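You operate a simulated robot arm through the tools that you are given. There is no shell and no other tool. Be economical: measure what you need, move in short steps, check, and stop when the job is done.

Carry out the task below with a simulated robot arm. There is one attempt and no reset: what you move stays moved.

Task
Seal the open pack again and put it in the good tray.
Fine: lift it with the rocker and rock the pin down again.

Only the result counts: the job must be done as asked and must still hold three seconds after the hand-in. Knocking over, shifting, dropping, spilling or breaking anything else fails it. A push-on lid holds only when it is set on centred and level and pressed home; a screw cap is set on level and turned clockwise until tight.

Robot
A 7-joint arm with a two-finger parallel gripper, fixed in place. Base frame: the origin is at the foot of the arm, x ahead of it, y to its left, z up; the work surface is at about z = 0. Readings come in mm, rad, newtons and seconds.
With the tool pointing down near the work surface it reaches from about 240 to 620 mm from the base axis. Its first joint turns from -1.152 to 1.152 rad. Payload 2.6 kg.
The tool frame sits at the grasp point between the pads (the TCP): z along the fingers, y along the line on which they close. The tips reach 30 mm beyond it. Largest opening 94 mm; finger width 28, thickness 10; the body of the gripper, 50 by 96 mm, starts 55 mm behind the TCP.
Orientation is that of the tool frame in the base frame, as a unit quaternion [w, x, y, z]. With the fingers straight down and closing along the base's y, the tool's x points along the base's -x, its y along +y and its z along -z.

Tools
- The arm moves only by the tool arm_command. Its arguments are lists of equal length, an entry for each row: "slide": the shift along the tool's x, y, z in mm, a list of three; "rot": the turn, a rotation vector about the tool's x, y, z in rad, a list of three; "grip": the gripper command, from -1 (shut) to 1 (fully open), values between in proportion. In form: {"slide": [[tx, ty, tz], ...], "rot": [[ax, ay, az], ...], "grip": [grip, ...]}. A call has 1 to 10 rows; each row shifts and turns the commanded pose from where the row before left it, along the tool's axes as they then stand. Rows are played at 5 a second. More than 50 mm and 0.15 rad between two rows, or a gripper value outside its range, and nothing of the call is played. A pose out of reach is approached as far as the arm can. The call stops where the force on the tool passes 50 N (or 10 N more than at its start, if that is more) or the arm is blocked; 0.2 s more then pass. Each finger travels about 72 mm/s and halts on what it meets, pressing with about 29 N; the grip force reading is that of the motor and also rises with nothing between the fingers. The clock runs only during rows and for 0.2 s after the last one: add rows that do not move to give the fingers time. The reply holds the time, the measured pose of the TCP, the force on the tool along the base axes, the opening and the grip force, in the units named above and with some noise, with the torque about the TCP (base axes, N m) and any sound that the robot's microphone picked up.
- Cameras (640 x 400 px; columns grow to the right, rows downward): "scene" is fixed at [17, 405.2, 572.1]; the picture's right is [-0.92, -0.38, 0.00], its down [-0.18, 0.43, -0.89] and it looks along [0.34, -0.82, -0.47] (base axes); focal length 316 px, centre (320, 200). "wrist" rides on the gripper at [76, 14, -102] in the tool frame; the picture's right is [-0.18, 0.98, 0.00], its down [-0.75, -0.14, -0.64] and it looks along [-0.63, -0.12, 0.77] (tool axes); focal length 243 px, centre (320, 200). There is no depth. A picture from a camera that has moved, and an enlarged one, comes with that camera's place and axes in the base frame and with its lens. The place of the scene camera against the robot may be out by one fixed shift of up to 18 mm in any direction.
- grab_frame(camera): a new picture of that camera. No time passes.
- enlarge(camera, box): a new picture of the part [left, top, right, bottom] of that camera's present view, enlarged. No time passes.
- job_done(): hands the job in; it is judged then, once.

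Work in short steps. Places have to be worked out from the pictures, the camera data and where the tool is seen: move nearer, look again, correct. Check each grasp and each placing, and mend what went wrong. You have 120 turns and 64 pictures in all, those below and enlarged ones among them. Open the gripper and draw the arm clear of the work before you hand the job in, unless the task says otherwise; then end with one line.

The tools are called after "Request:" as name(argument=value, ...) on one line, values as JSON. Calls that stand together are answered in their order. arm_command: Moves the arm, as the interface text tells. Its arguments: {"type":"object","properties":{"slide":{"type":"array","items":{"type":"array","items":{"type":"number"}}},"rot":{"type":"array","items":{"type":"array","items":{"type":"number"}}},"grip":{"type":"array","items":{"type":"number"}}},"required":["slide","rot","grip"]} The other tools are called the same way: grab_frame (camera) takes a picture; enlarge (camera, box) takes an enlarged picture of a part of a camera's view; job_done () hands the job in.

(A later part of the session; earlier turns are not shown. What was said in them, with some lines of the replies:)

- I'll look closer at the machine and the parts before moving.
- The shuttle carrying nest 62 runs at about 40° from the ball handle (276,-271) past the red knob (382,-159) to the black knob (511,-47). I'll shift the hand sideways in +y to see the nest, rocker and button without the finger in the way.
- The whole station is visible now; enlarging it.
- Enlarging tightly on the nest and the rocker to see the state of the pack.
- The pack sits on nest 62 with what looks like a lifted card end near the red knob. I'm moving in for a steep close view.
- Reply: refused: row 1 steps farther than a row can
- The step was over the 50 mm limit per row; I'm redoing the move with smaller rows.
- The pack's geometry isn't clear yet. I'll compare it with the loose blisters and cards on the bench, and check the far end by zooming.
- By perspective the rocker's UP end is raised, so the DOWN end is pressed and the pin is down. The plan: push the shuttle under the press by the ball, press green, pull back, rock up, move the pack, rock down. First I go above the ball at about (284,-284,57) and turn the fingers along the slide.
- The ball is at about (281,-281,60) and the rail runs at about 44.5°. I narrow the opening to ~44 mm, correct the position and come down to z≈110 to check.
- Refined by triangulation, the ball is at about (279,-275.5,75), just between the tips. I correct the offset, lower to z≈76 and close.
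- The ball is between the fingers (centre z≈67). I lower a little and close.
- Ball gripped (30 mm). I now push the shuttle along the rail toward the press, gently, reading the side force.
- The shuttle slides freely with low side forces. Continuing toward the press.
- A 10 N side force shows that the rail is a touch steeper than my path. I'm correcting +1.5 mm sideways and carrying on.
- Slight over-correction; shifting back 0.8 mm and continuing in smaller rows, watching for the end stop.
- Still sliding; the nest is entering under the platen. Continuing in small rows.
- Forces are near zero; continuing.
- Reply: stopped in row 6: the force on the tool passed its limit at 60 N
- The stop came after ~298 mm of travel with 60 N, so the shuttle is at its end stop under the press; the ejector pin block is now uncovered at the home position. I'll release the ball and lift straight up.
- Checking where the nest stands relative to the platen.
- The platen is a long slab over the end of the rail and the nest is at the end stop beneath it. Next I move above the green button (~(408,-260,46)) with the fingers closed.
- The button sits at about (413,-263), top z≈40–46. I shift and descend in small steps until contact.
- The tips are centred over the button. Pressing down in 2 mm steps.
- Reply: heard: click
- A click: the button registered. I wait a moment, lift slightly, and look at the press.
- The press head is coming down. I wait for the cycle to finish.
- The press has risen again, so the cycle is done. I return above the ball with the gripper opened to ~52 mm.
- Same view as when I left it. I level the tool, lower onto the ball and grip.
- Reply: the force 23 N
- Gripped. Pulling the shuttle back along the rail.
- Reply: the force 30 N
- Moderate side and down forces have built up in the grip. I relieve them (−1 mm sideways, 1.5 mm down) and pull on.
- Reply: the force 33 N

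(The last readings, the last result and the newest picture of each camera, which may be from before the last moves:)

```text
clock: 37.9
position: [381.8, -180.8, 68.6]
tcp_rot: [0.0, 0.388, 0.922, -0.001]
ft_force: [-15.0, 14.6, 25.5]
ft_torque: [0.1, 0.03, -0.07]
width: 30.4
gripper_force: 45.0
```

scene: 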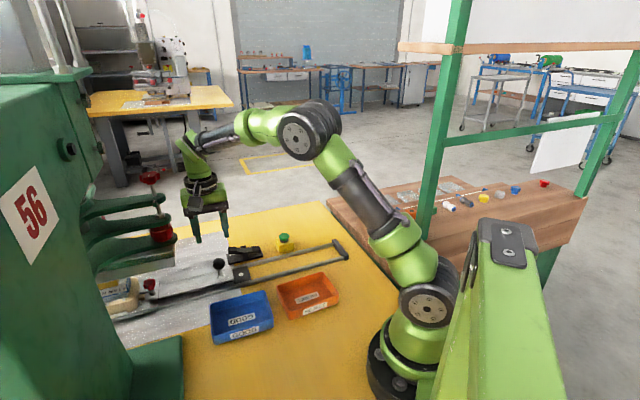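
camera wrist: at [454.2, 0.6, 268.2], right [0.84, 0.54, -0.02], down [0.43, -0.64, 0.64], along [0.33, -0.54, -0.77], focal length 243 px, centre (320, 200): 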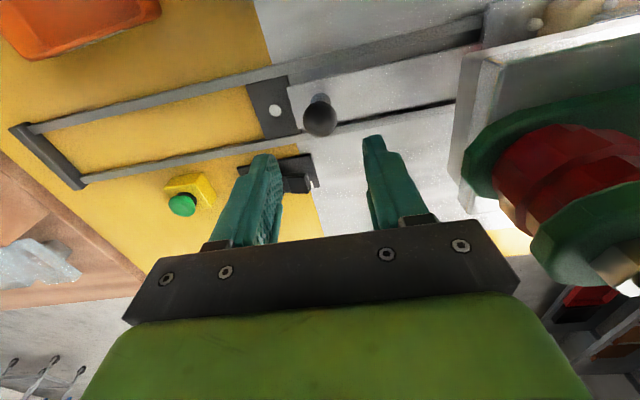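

Over-relieved; going half back and continuing.

Request:
arm_command(slide=[[0.8, 0, -1.2], [-0.07, -10, 0], [-0.07, -10, 0], [-0.07, -10, 0], [-0.07, -10, 0], [-0.07, -10, 0], [-0.07, -10, 0], [-0.07, -10, 0], [0, 0, 0]], rot=[[0, 0, 0], [0, 0, 0], [0, 0, 0], [0, 0, 0], [0, 0, 0], [0, 0, 0], [0, 0, 0], [0, 0, 0], [0, 0, 0]], grip=[-1, -1, -1, -1, -1, -1, -1, -1, -1])

```text
clock: 39.9
position: [330.1, -229.8, 70.1]
tcp_rot: [0.0, 0.387, 0.922, -0.001]
ft_force: [9.7, -8.0, -32.6]
ft_torque: [-0.11, -0.08, 0.02]
width: 30.5
gripper_force: 45.0
```

Nearly home (~69 mm left). Relieving z by 1 mm and pulling gently to the home stop.

Request:
arm_command(slide=[[-0.4, 0, 0.9], [-0.06, -10, 0], [-0.06, -10, 0], [-0.06, -10, 0], [-0.06, -10, 0], [-0.06, -10, 0], [-0.06, -8, 0], [0, -4, 0], [0, -4, 0], [0, -4, 0]], rot=[[0, 0, 0], [0, 0, 0], [0, 0, 0], [0, 0, 0], [0, 0, 0], [0, 0, 0], [0, 0, 0], [0, 0, 0], [0, 0, 0], [0, 0, 0]], grip=[-1, -1, -1, -1, -1, -1, -1, -1, -1, -1])

```text
clock: 42.1
position: [281.4, -280.1, 71.2]
tcp_rot: [0.0, 0.387, 0.922, 0.0]
ft_force: [-18.5, 16.1, 18.0]
ft_torque: [0.28, 0.38, -0.01]
width: 30.4
gripper_force: 45.0
```

I'm back at the starting travel. I probe 4 mm further to find whether the home stop is reached.

Request:
arm_command(slide=[[0.4, -1, -0.6], [0, -1.5, 0], [0, -1.5, 0], [0, 0, 0]], rot=[[0, 0, 0], [0, 0, 0], [0, 0, 0], [0, 0, 0]], grip=[-1, -1, -1, -1])

```text
clock: 43.1
position: [281.5, -281.1, 70.9]
tcp_rot: [0.001, 0.385, 0.923, 0.001]
ft_force: [7.8, 14.9, -6.0]
ft_torque: [0.76, 0.39, -0.11]
width: 30.4
gripper_force: 44.9
```

The shuttle is hard against the home stop (16 N back-force). Releasing, lifting, and looking at the nest.

Request:
arm_command(slide=[[0, 2.5, 0], [0, 0, 0], [0, 0, 0], [0, 0, -30], [0, 0, -40], [0, 0, -40], [0, 0, -20], [0, 0, 0]], rot=[[0, 0, 0], [0, 0, 0], [0, 0, 0], [0, 0, 0], [0, 0, 0], [0, 0, 0], [0, 0, 0], [0, 0, 0]], grip=[-1, 0.1, 0.1, 0.1, 0.1, 0.1, 0.1, 0.1])

Request:
enlarge(camera="scene", box=[195, 225, 300, 295])

```text
clock: 44.9
position: [280.0, -281.0, 201.7]
tcp_rot: [0.0, 0.385, 0.923, -0.002]
ft_force: [0.3, -0.1, -0.4]
ft_torque: [-0.05, -0.03, 0.0]
width: 51.6
gripper_force: 0.1
```

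```text
5.71 times, centred on (248, 260) of scene
camera zoom: at [17.0, 405.2, 572.1], right [-0.92, -0.38, 0.0], down [-0.18, 0.43, -0.89], along [0.34, -0.82, -0.47], focal length 1806 px, centre (734, -143)
```

zoom: 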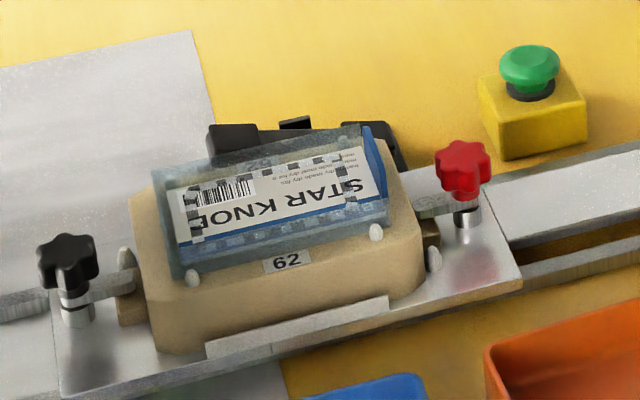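

A dotted seal ring now shows all round the card: the pack is sealed. Next the rocker: I estimate its UP paddle at about (506,-157,50) and move above it with the fingers closed.

Request:
arm_command(slide=[[-10.1, 35.4, 5], [-10.1, 35.4, 5], [-10.1, 35.4, 10], [-10.1, 35.4, 10], [-10.1, 35.4, 10], [-10.1, 35.4, 15], [-10.1, 35.4, 15], [0, 0, 0]], rot=[[0, 0, 0], [0, 0, 0], [0, 0, 0], [0, 0, 0], [0, 0, 0], [0, 0, 0], [0, 0, 0], [0, 0, 0]], grip=[-1, -1, -1, -1, -1, -1, -1, -1])

Request:
grab_frame(camera="wrist")

```text
clock: 46.7
position: [506.2, -157.5, 129.9]
tcp_rot: [0.001, 0.386, 0.923, -0.001]
ft_force: [-0.4, -0.4, -0.1]
ft_torque: [0.0, 0.01, 0.02]
width: 0.0
gripper_force: 29.1
```

```text
21 pictures are left
camera wrist: at [464.6, -92.6, 232.1], right [0.83, 0.56, 0.0], down [0.43, -0.63, 0.64], along [0.36, -0.53, -0.76], focal length 243 px, centre (320, 200)
```

wrist: 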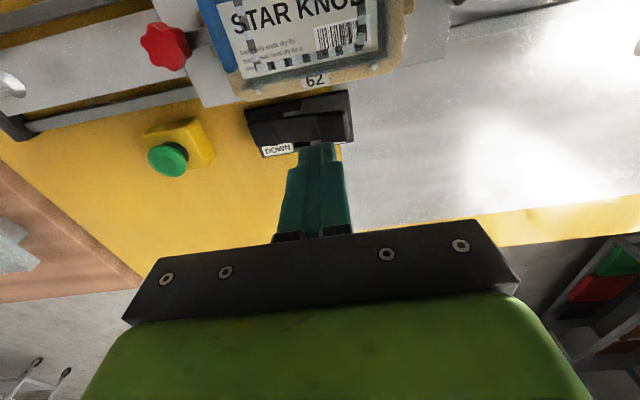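

Request:
enlarge(camera="wrist", box=[230, 80, 370, 170])

```text
4.44 times, centred on (300, 125) of wrist
camera zoom: at [464.6, -92.6, 232.1], right [0.83, 0.56, 0.0], down [0.43, -0.63, 0.64], along [0.36, -0.53, -0.76], focal length 1078 px, centre (409, 533)
```

zoom: 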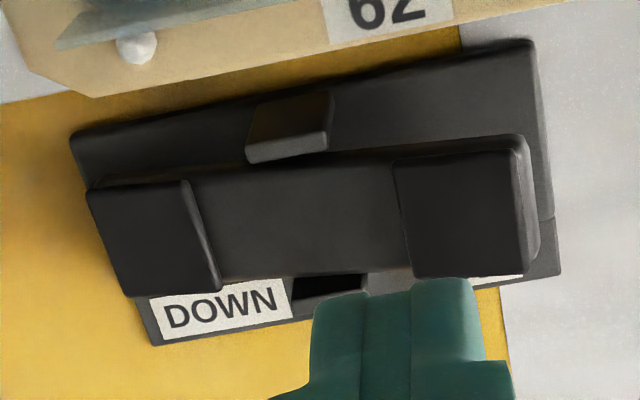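

Triangulated, the UP paddle is at about (517,-156,39). I shift there and descend to just above it, then press slowly.

Request:
arm_command(slide=[[-6.7, 8.9, 0], [0, 0, 25], [0, 0, 20], [0, 0, 3], [0, 0, 3], [0, 0, 3], [0, 0, 3], [0, 0, 3], [0, 0, 0]], rot=[[0, 0, 0], [0, 0, 0], [0, 0, 0], [0, 0, 0], [0, 0, 0], [0, 0, 0], [0, 0, 0], [0, 0, 0], [0, 0, 0]], grip=[-1, -1, -1, -1, -1, -1, -1, -1, -1])

Request:
enlarge(camera="wrist", box=[230, 40, 410, 170])

```text
clock: 48.7
position: [518.1, -155.5, 70.3]
tcp_rot: [0.001, 0.386, 0.923, 0.0]
ft_force: [-0.7, 0.7, 4.1]
ft_torque: [0.08, 0.02, 0.03]
width: 0.1
gripper_force: 28.6
```

```text
3.08 times, centred on (320, 105) of wrist
camera zoom: at [475.3, -90.8, 172.9], right [0.83, 0.56, 0.0], down [0.43, -0.63, 0.64], along [0.36, -0.53, -0.77], focal length 746 px, centre (320, 492)
```

zoom: 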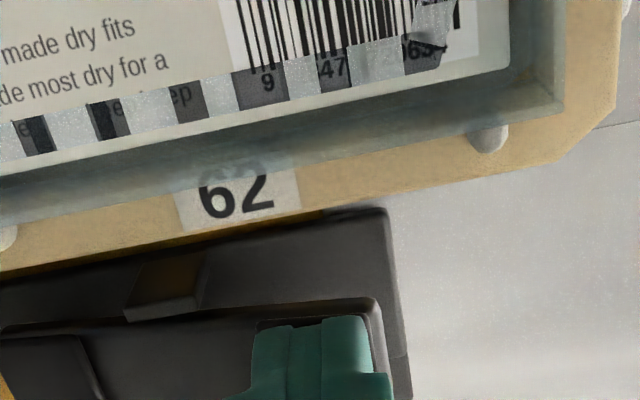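

In contact with the UP paddle (4 N). Pressing further in 2 mm steps until it flips.

Request:
arm_command(slide=[[0, 0, 2], [0, 0, 2], [0, 0, 2], [0, 0, 2], [0, 0, 2], [0, 0, 0]], rot=[[0, 0, 0], [0, 0, 0], [0, 0, 0], [0, 0, 0], [0, 0, 0], [0, 0, 0]], grip=[-1, -1, -1, -1, -1, -1])

```text
clock: 50.1
position: [518.0, -155.9, 60.1]
tcp_rot: [0.001, 0.385, 0.923, -0.002]
ft_force: [-1.1, 0.2, 2.7]
ft_torque: [0.0, 0.03, -0.01]
width: 0.3
gripper_force: 28.8
```

It's yielding; continuing to the end of its travel.

Request:
arm_command(slide=[[0, 0, 2], [0, 0, 2], [0, 0, 2], [0, 0, 2], [0, 0, 0]], rot=[[0, 0, 0], [0, 0, 0], [0, 0, 0], [0, 0, 0], [0, 0, 0]], grip=[-1, -1, -1, -1, -1])

Request:
enlarge(camera="scene", box=[195, 225, 300, 295])

```text
clock: 51.3
position: [517.0, -155.4, 56.3]
tcp_rot: [0.002, 0.387, 0.922, -0.001]
ft_force: [-23.6, 5.1, 41.6]
ft_torque: [-0.11, 0.94, -0.24]
width: 0.0
gripper_force: 28.9
```

```text
5.71 times, centred on (248, 260) of scene
camera zoom: at [16.8, 405.3, 572.0], right [-0.92, -0.38, 0.0], down [-0.18, 0.43, -0.89], along [0.34, -0.82, -0.46], focal length 1806 px, centre (734, -143)
```

zoom: 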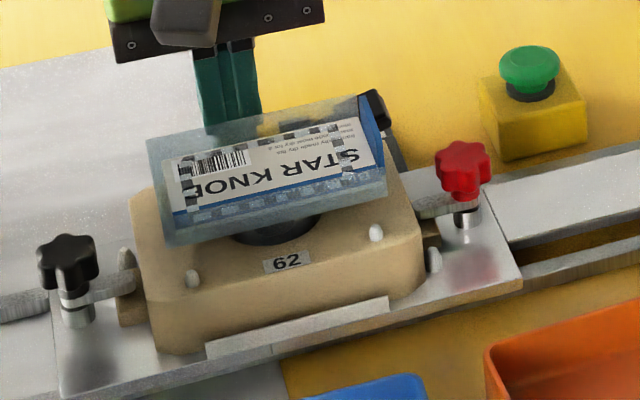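

The pack is lifted on the pin and the rocker is bottomed. I lift straight off, go above the pack, and turn the fingers to close across its short side.

Request:
arm_command(slide=[[0, 0, -20], [0, 0, -35], [0, 0, -40], [0, 0, -30], [43, -6, 0], [43, -5.5, 0], [0, 0, 0]], rot=[[0, 0, 0], [0, 0, 0], [0, 0, 0], [0, 0, 0], [0, 0, 0], [0, 0, 0], [0, 0, 0]], grip=[-1, -1, -1, -1, -1, -1, -1])

Request:
arm_command(slide=[[0, 0, 0], [0, 0, 0], [0, 0, 0], [0, 0, 0], [0, 0, 0], [0, 0, 0], [0, 0, 0], [0, 0, 0], [0, 0, 0], [0, 0, 0]], rot=[[0, 0, -0.143], [0, 0, -0.143], [0, 0, -0.143], [0, 0, -0.143], [0, 0, -0.143], [0, 0, -0.143], [0, 0, -0.143], [0, 0, -0.143], [0, 0, -0.143], [0, 0, -0.143]], grip=[1, 1, 1, 1, 1, 1, 1, 1, 1, 1])

Request:
arm_command(slide=[[0, 0, 0], [0, 0, 0]], rot=[[0, 0, -0.141], [0, 0, 0]], grip=[1, 1])

Request:
grab_frame(camera="wrist")

```text
clock: 52.9
position: [449.2, -104.0, 175.6]
tcp_rot: [0.001, 0.385, 0.923, -0.002]
ft_force: [-0.1, 0.8, 0.4]
ft_torque: [-0.01, 0.03, -0.02]
width: 0.2
gripper_force: 29.5
```

```text
clock: 55.1
position: [448.9, -102.5, 177.9]
tcp_rot: [-0.001, -0.314, 0.949, -0.001]
ft_force: [-0.3, -0.5, 0.1]
ft_torque: [-0.01, 0.0, -0.01]
width: 94.0
gripper_force: 0.1
```

```text
clock: 55.7
position: [448.9, -102.0, 177.0]
tcp_rot: [-0.001, -0.379, 0.925, -0.001]
ft_force: [-0.3, -0.1, -0.2]
ft_torque: [0.01, -0.05, 0.01]
width: 94.1
gripper_force: 0.1
```

```text
17 pictures are left
camera wrist: at [385.7, -145.2, 279.6], right [-0.56, 0.83, 0.0], down [0.64, 0.43, 0.64], along [0.53, 0.36, -0.77], focal length 243 px, centre (320, 200)
```

wrist: 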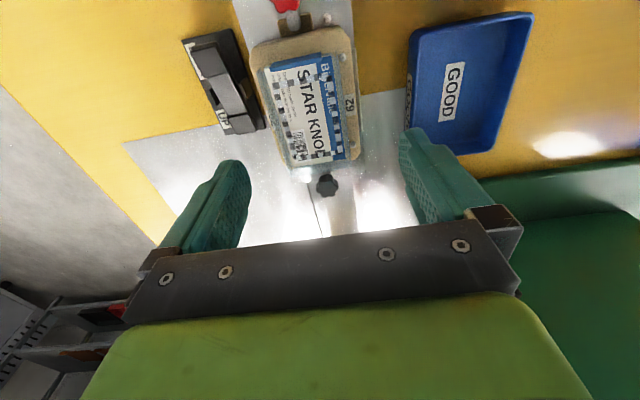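

Request:
enlarge(camera="wrist", box=[230, 20, 400, 190])

```text
2.35 times, centred on (315, 105) of wrist
camera zoom: at [385.7, -145.2, 279.6], right [-0.56, 0.83, 0.0], down [0.64, 0.43, 0.64], along [0.53, 0.36, -0.77], focal length 571 px, centre (332, 424)
```

zoom: 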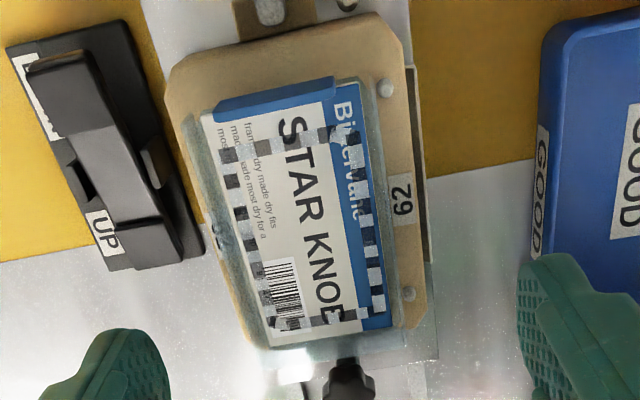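

Nest top is at z≈51 and the lifted pack (≈53 mm wide) is centred near (452,-110), with bottom z≈63. I shift there and descend partway to check.

Request:
arm_command(slide=[[3.4, -7.9, 0], [0, 0, 25], [0, 0, 25], [0, 0, 0]], rot=[[0, 0, 0], [0, 0, 0], [0, 0, 0], [0, 0, 0]], grip=[1, 1, 1, 1])

Request:
grab_frame(camera="wrist")

Request:
enlarge(camera="scene", box=[185, 205, 305, 295])

```text
clock: 56.7
position: [452.0, -109.9, 127.0]
tcp_rot: [0.0, -0.379, 0.925, -0.001]
ft_force: [0.6, 0.4, 0.1]
ft_torque: [-0.02, 0.0, 0.01]
width: 94.3
gripper_force: 0.0
```

```text
15 pictures are left
camera wrist: at [388.9, -153.1, 229.2], right [-0.56, 0.83, 0.0], down [0.64, 0.43, 0.64], along [0.53, 0.36, -0.77], focal length 243 px, centre (320, 200)
```

wrist: 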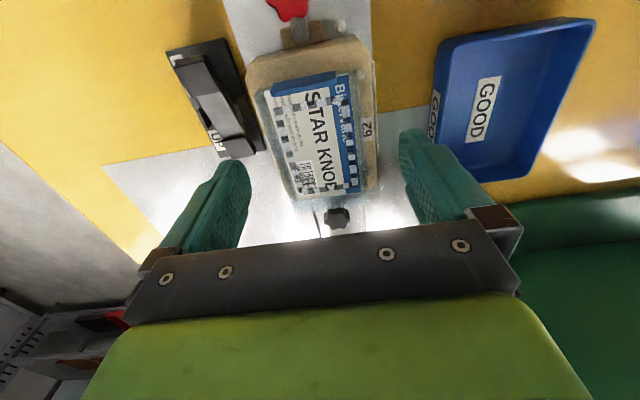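

```text
4.44 times, centred on (245, 250) of scene
camera zoom: at [17.0, 405.2, 572.1], right [-0.92, -0.38, 0.0], down [-0.18, 0.43, -0.89], along [0.34, -0.82, -0.47], focal length 1404 px, centre (653, -22)
```

zoom: 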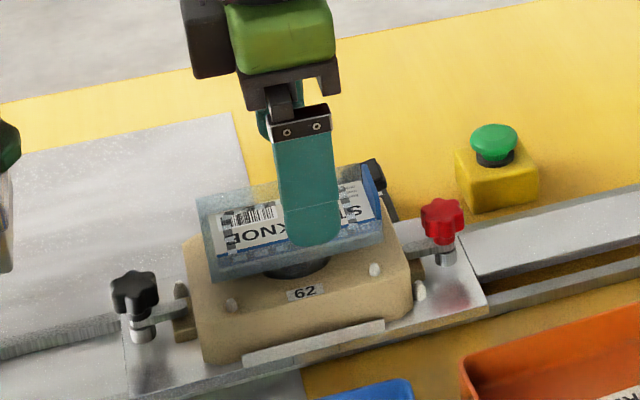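

The pack is centred between the fingers. Descending to z≈90 and closing gently.

Request:
arm_command(slide=[[0, 0, 15], [0, 0, 15], [0, 0, 7], [0, 0, 0], [0, 0, 0], [0, 0, 0], [0, 0, 0]], rot=[[0, 0, 0], [0, 0, 0], [0, 0, 0], [0, 0, 0], [0, 0, 0], [0, 0, 0], [0, 0, 0]], grip=[1, 1, 1, 0.4, 0.2, -1, -1])

Request:
enlarge(camera="scene", box=[185, 205, 305, 295])

```text
clock: 58.3
position: [452.6, -109.8, 90.1]
tcp_rot: [0.0, -0.38, 0.925, -0.001]
ft_force: [0.3, 0.9, 0.3]
ft_torque: [-0.01, -0.01, 0.02]
width: 60.8
gripper_force: 29.2
```

```text
4.44 times, centred on (245, 250) of scene
camera zoom: at [17.0, 405.2, 572.1], right [-0.92, -0.38, 0.0], down [-0.18, 0.43, -0.89], along [0.34, -0.82, -0.47], focal length 1404 px, centre (653, -22)
```

zoom: 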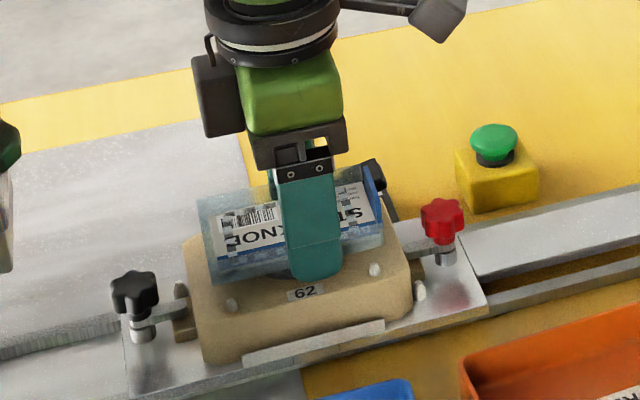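

Gripped at 60.8 mm with the tips just below the pack's bottom edge. Lifting straight up and checking.

Request:
arm_command(slide=[[0, 0, -8], [0, 0, -15], [0, 0, -20], [0, 0, -25], [0, 0, -25], [0, 0, 0]], rot=[[0, 0, 0], [0, 0, 0], [0, 0, 0], [0, 0, 0], [0, 0, 0], [0, 0, 0]], grip=[-1, -1, -1, -1, -1, -1])

Request:
grab_frame(camera="wrist")

Request:
enlarge(camera="scene", box=[165, 165, 345, 345])

```text
clock: 59.7
position: [453.7, -110.4, 183.5]
tcp_rot: [0.0, -0.379, 0.925, -0.001]
ft_force: [-0.1, -0.1, -0.2]
ft_torque: [-0.01, 0.01, -0.02]
width: 60.8
gripper_force: 29.2
```

```text
12 pictures are left
camera wrist: at [389.2, -153.1, 286.3], right [-0.56, 0.83, 0.0], down [0.64, 0.43, 0.64], along [0.53, 0.36, -0.77], focal length 243 px, centre (320, 200)
```

wrist: 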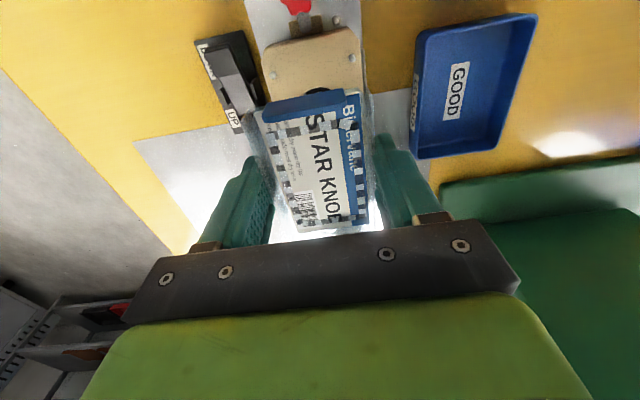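

```text
2.22 times, centred on (255, 255) of scene
camera zoom: at [17.0, 405.2, 572.1], right [-0.92, -0.38, 0.0], down [-0.18, 0.43, -0.89], along [0.34, -0.82, -0.47], focal length 702 px, centre (464, 78)
```

zoom: 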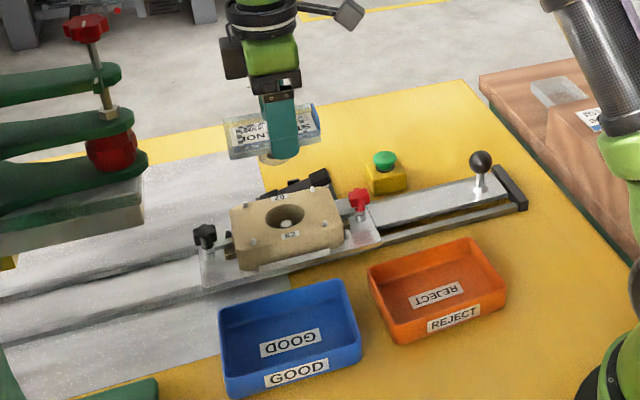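

The pack is lifted and held level. Something hangs below it (the blister bubble), so I zoom in on it and on the good tray to judge the placing heights.

Request:
enlarge(camera="scene", box=[220, 180, 270, 215])

Request:
enlarge(camera="scene", box=[200, 280, 290, 350])

```text
11.43 times, centred on (245, 198) of scene
camera zoom: at [17.0, 405.2, 572.1], right [-0.92, -0.38, 0.0], down [-0.18, 0.43, -0.89], along [0.34, -0.82, -0.47], focal length 3611 px, centre (1177, 229)
```

zoom: 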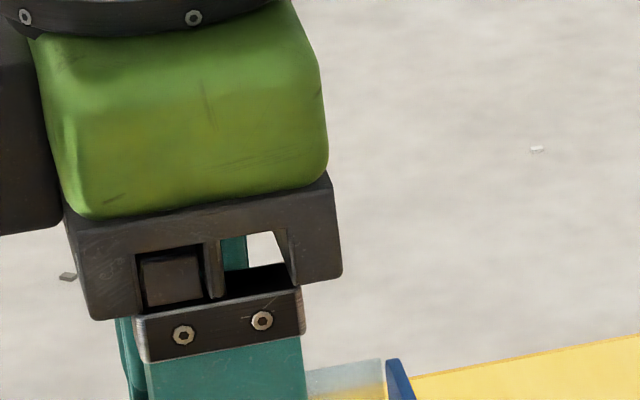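

```text
5.71 times, centred on (245, 315) of scene
camera zoom: at [17.0, 405.2, 572.1], right [-0.92, -0.38, 0.0], down [-0.18, 0.43, -0.89], along [0.34, -0.82, -0.47], focal length 1806 px, centre (749, -457)
```

zoom: 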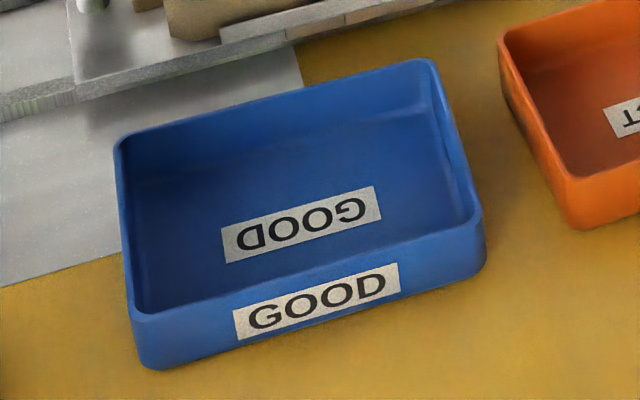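

Request:
enlarge(camera="scene", box=[214, 208, 264, 243])

```text
11.43 times, centred on (239, 226) of scene
camera zoom: at [17.0, 405.2, 572.1], right [-0.92, -0.38, 0.0], down [-0.18, 0.43, -0.89], along [0.34, -0.82, -0.47], focal length 3611 px, centre (1246, -91)
```

zoom: 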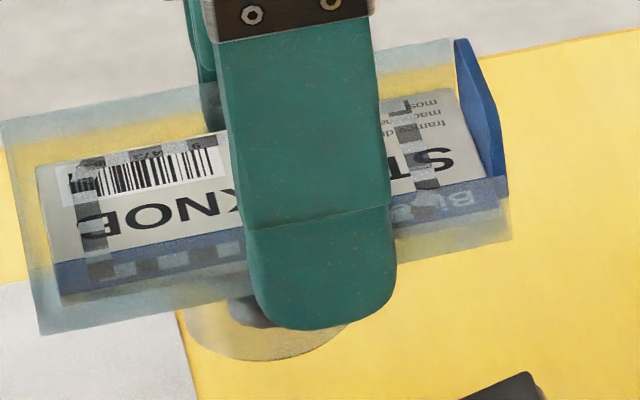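

The pack has a clear round bubble about 16 mm deep below its flange, and the tips end ~6 mm below the flange. The good tray is ~126×88 mm, centred near (372,16), rim z≈22, and aligned with the pack. I carry the pack over it at height.

Request:
arm_command(slide=[[-5.1, 24.5, 0], [-5.1, 24.5, 0], [-5.1, 24.5, 0], [-5.1, 24.6, 0], [-5.1, 24.6, 0], [-5.0, 24.7, 0], [0, 0, 30], [0, 0, 30], [0, 0, 0]], rot=[[0, 0, 0], [0, 0, 0], [0, 0, 0], [0, 0, 0], [0, 0, 0], [0, 0, 0], [0, 0, 0], [0, 0, 0], [0, 0, 0]], grip=[-1, -1, -1, -1, -1, -1, -1, -1, -1])

Request:
grab_frame(camera="wrist")

Request:
enlarge(camera="scene", box=[180, 220, 330, 350])

```text
clock: 61.7
position: [371.0, 16.8, 122.6]
tcp_rot: [0.0, -0.379, 0.925, -0.001]
ft_force: [-0.2, 0.1, -0.2]
ft_torque: [-0.02, -0.01, 0.02]
width: 60.9
gripper_force: 29.6
```

```text
7 pictures are left
camera wrist: at [307.2, -26.3, 225.6], right [-0.56, 0.83, 0.0], down [0.64, 0.43, 0.64], along [0.53, 0.36, -0.77], focal length 243 px, centre (320, 200)
```

wrist: 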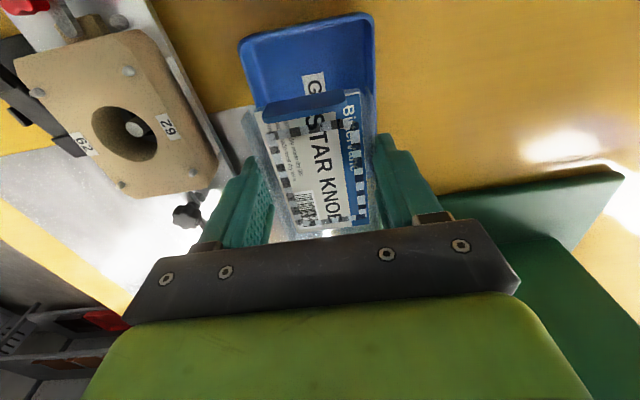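

```text
3.08 times, centred on (255, 285) of scene
camera zoom: at [17.0, 405.2, 572.1], right [-0.92, -0.38, 0.0], down [-0.18, 0.43, -0.89], along [0.34, -0.82, -0.47], focal length 972 px, centre (520, -62)
```

zoom: 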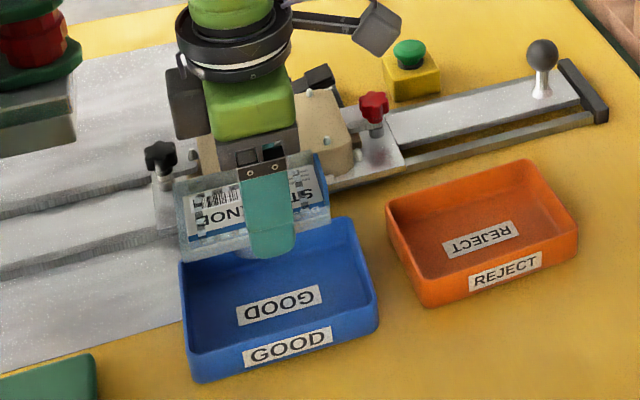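

The tray centre by this view is (370.7,17.1), matching the TCP. I lower until the tips are just above the rim (z≈57) and check before letting go.

Request:
arm_command(slide=[[0, 0, 20], [0, 0, 20], [0, 0, 15], [0, 0, 6], [0, 0, 4], [0, 0, 0]], rot=[[0, 0, 0], [0, 0, 0], [0, 0, 0], [0, 0, 0], [0, 0, 0], [0, 0, 0]], grip=[-1, -1, -1, -1, -1, -1])

Request:
enlarge(camera="scene", box=[200, 260, 290, 350])

```text
clock: 63.1
position: [369.9, 16.0, 57.7]
tcp_rot: [0.0, -0.379, 0.926, -0.002]
ft_force: [0.4, 0.3, -0.2]
ft_torque: [0.01, 0.02, -0.02]
width: 61.3
gripper_force: 28.8
```

```text
4.44 times, centred on (245, 305) of scene
camera zoom: at [17.0, 405.2, 572.1], right [-0.92, -0.38, 0.0], down [-0.18, 0.43, -0.89], along [0.34, -0.82, -0.47], focal length 1404 px, centre (653, -267)
```

zoom: 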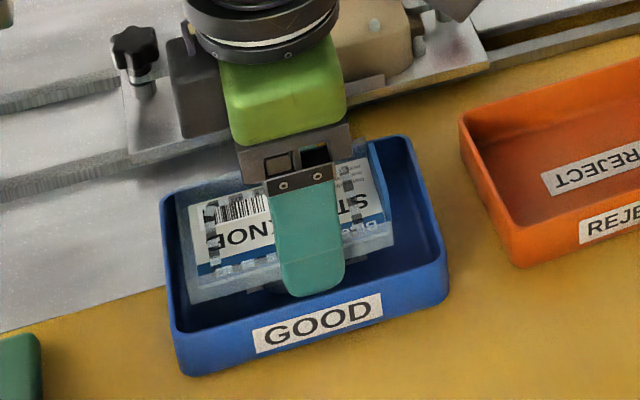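

The tips are level with the rim. I raise 2 mm so they clear it, then open a little to let the pack down into the tray.

Request:
arm_command(slide=[[0, 0, -2], [0, 0, 0], [0, 0, 0], [0, 0, 0], [0, 0, 0]], rot=[[0, 0, 0], [0, 0, 0], [0, 0, 0], [0, 0, 0], [0, 0, 0]], grip=[-1, 0.45, 0.45, 0.45, 0.45])

Request:
arm_command(slide=[[0, 0, -15], [0, 0, -30], [0, 0, -40], [0, 0, -40], [0, 0, 0]], rot=[[0, 0, 0], [0, 0, 0], [0, 0, 0], [0, 0, 0], [0, 0, 0]], grip=[0.6, 0.6, 0.6, 0.6, 0.6])

Request:
enlarge(camera="scene", box=[185, 230, 305, 350])

```text
clock: 64.3
position: [370.2, 16.1, 60.5]
tcp_rot: [-0.001, -0.379, 0.926, -0.001]
ft_force: [0.5, -0.3, 0.4]
ft_torque: [0.0, 0.01, -0.01]
width: 68.0
gripper_force: 0.1
```

```text
clock: 65.5
position: [371.1, 16.3, 185.0]
tcp_rot: [-0.001, -0.38, 0.925, -0.001]
ft_force: [-0.6, 0.0, 0.5]
ft_torque: [0.0, 0.02, 0.01]
width: 75.3
gripper_force: 0.0
```

```text
3.33 times, centred on (245, 290) of scene
camera zoom: at [17.0, 405.2, 572.1], right [-0.92, -0.38, 0.0], down [-0.18, 0.43, -0.89], along [0.34, -0.82, -0.47], focal length 1053 px, centre (570, -100)
```

zoom: 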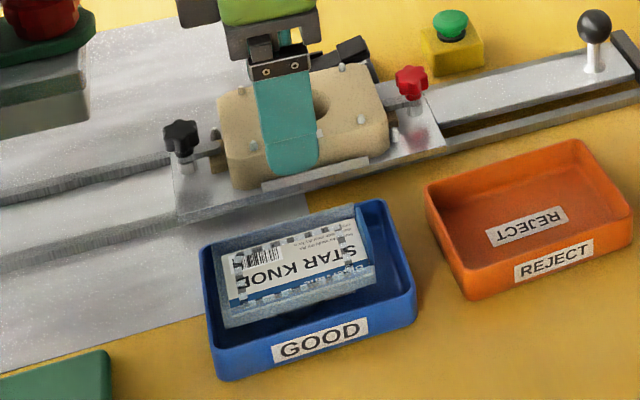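

The pack lies level inside the good tray. Last step: rock the pin down. With the fingers closed I go above the DOWN paddle, about (472,-201).

Request:
arm_command(slide=[[13.4, -37.6, 0], [13.4, -37.6, 0], [13.4, -37.6, 0], [13.4, -37.6, 0], [13.4, -37.5, 0], [13.4, -37.5, 0], [0, 0, 35], [0, 0, 30], [0, 0, 0]], rot=[[0, 0, 0], [0, 0, 0], [0, 0, 0], [0, 0, 0], [0, 0, 0], [0, 0, 0], [0, 0, 0], [0, 0, 0], [0, 0, 0]], grip=[0.6, 0.6, -1, -1, -1, -1, -1, -1, -1])

Request:
enlarge(camera="wrist", box=[240, 50, 440, 180])

```text
clock: 67.5
position: [472.1, -200.3, 118.8]
tcp_rot: [0.0, -0.379, 0.926, -0.001]
ft_force: [1.1, 0.3, 0.1]
ft_torque: [0.0, 0.0, 0.01]
width: 0.1
gripper_force: 28.8
```

```text
3.08 times, centred on (340, 115) of wrist
camera zoom: at [408.7, -244.0, 223.0], right [-0.56, 0.83, 0.0], down [0.64, 0.43, 0.64], along [0.53, 0.36, -0.77], focal length 746 px, centre (258, 462)
```

zoom: 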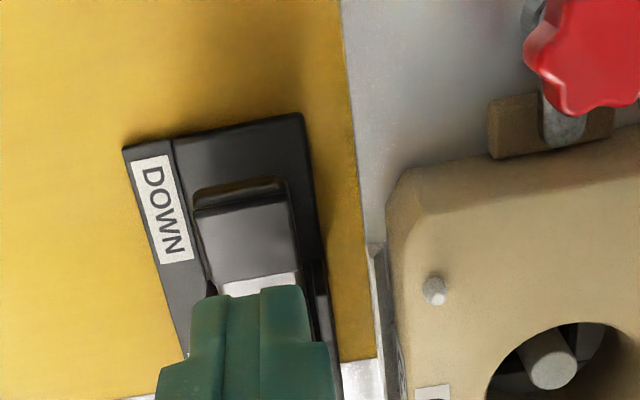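

The DOWN paddle is at about (475,-202,39), almost directly below. I shift slightly, descend, and press it to the bottom.

Request:
arm_command(slide=[[-1.1, -3.2, 20], [0, 0, 20], [0, 0, 5], [0, 0, 3], [0, 0, 3], [0, 0, 3], [0, 0, 3], [0, 0, 2], [0, 0, 0]], rot=[[0, 0, 0], [0, 0, 0], [0, 0, 0], [0, 0, 0], [0, 0, 0], [0, 0, 0], [0, 0, 0], [0, 0, 0], [0, 0, 0]], grip=[-1, -1, -1, -1, -1, -1, -1, -1, -1])

Request:
arm_command(slide=[[0, 0, 2], [0, 0, 2], [0, 0, 0]], rot=[[0, 0, 0], [0, 0, 0], [0, 0, 0]], grip=[-1, -1, -1])

```text
clock: 69.5
position: [474.1, -202.7, 62.1]
tcp_rot: [-0.001, -0.379, 0.925, -0.001]
ft_force: [1.0, -0.4, 0.7]
ft_torque: [0.01, 0.0, 0.04]
width: 0.0
gripper_force: 29.1
```

```text
clock: 70.3
position: [474.6, -203.0, 57.8]
tcp_rot: [0.0, -0.379, 0.925, -0.001]
ft_force: [-0.3, 0.3, 0.1]
ft_torque: [-0.02, 0.02, 0.04]
width: 0.0
gripper_force: 28.5
```

No resistance now, so it has likely snapped over. I press slightly more to confirm the bottom, then lift and look.

Request:
arm_command(slide=[[0, 0, 2], [0, 0, 1.5], [0, 0, 0]], rot=[[0, 0, 0], [0, 0, 0], [0, 0, 0]], grip=[-1, -1, -1])

Request:
arm_command(slide=[[0, 0, -20], [0, 0, -35], [0, 0, -40], [0, 0, -40], [0, 0, 0]], rot=[[0, 0, 0], [0, 0, 0], [0, 0, 0], [0, 0, 0], [0, 0, 0]], grip=[-1, -1, -1, -1, 1])

Request:
grab_frame(camera="wrist")

```text
clock: 71.1
position: [475.2, -202.0, 56.5]
tcp_rot: [0.001, -0.377, 0.926, -0.002]
ft_force: [-20.4, 3.3, 38.4]
ft_torque: [0.51, 0.22, 0.18]
width: 0.0
gripper_force: 29.2
```

```text
clock: 72.3
position: [474.7, -201.9, 189.4]
tcp_rot: [0.0, -0.38, 0.925, -0.002]
ft_force: [-0.8, 0.1, -0.3]
ft_torque: [-0.01, 0.03, 0.02]
width: 53.5
gripper_force: 0.2
```

```text
2 pictures are left
camera wrist: at [410.7, -244.4, 292.2], right [-0.56, 0.83, 0.0], down [0.64, 0.43, 0.64], along [0.53, 0.36, -0.77], focal length 243 px, centre (320, 200)
```

wrist: 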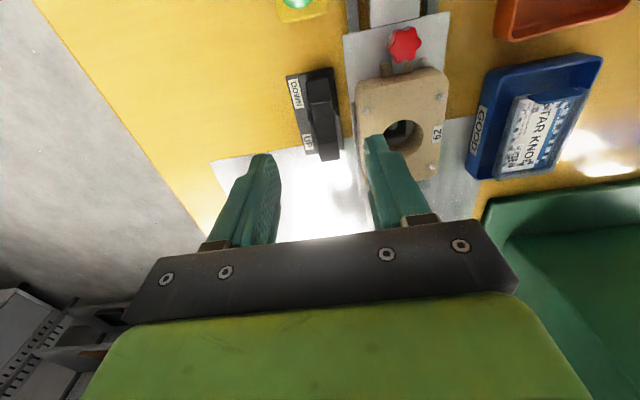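

The rocker bottomed out at 38 N. I draw the arm up and clear with the gripper open, then do a last check.

Request:
arm_command(slide=[[0, 0, -30], [0, 0, -30], [20, -20, 0], [20, -20, 0], [0, 0, 0], [0, 0, 0]], rot=[[0, 0, 0], [0, 0, 0], [0, 0, 0], [0, 0, 0], [0, 0, 0], [0, 0, 0]], grip=[1, 1, 1, 1, 1, 1])

Request:
enlarge(camera="scene", box=[190, 225, 310, 345])

```text
clock: 73.7
position: [473.8, -258.6, 249.9]
tcp_rot: [0.0, -0.379, 0.926, -0.002]
ft_force: [0.3, 0.0, -0.1]
ft_torque: [-0.04, 0.02, 0.0]
width: 94.2
gripper_force: 0.1
```

```text
3.33 times, centred on (250, 285) of scene
camera zoom: at [17.1, 405.2, 572.1], right [-0.92, -0.38, 0.0], down [-0.18, 0.43, -0.89], along [0.34, -0.82, -0.47], focal length 1053 px, centre (553, -83)
```

zoom: 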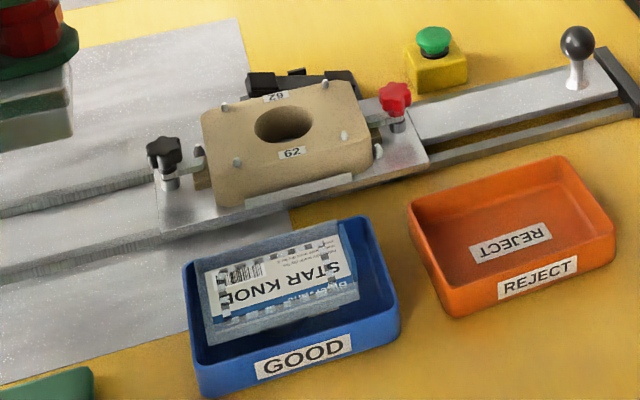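

The pin is down (the nest hole is empty), the rocker is on DOWN, the sealed pack lies in the good tray, and the arm is clear. Handing in.

Request:
job_done()

```text
The job is handed in.
```

The pack is sealed again and lies in the good tray; the pin is rocked down, the shuttle is back at its home stop, and the arm is clear. The gripper couldn't fit inside the tray with the pack, so I let it go just above the rim and it dropped about 15 mm, landing level.
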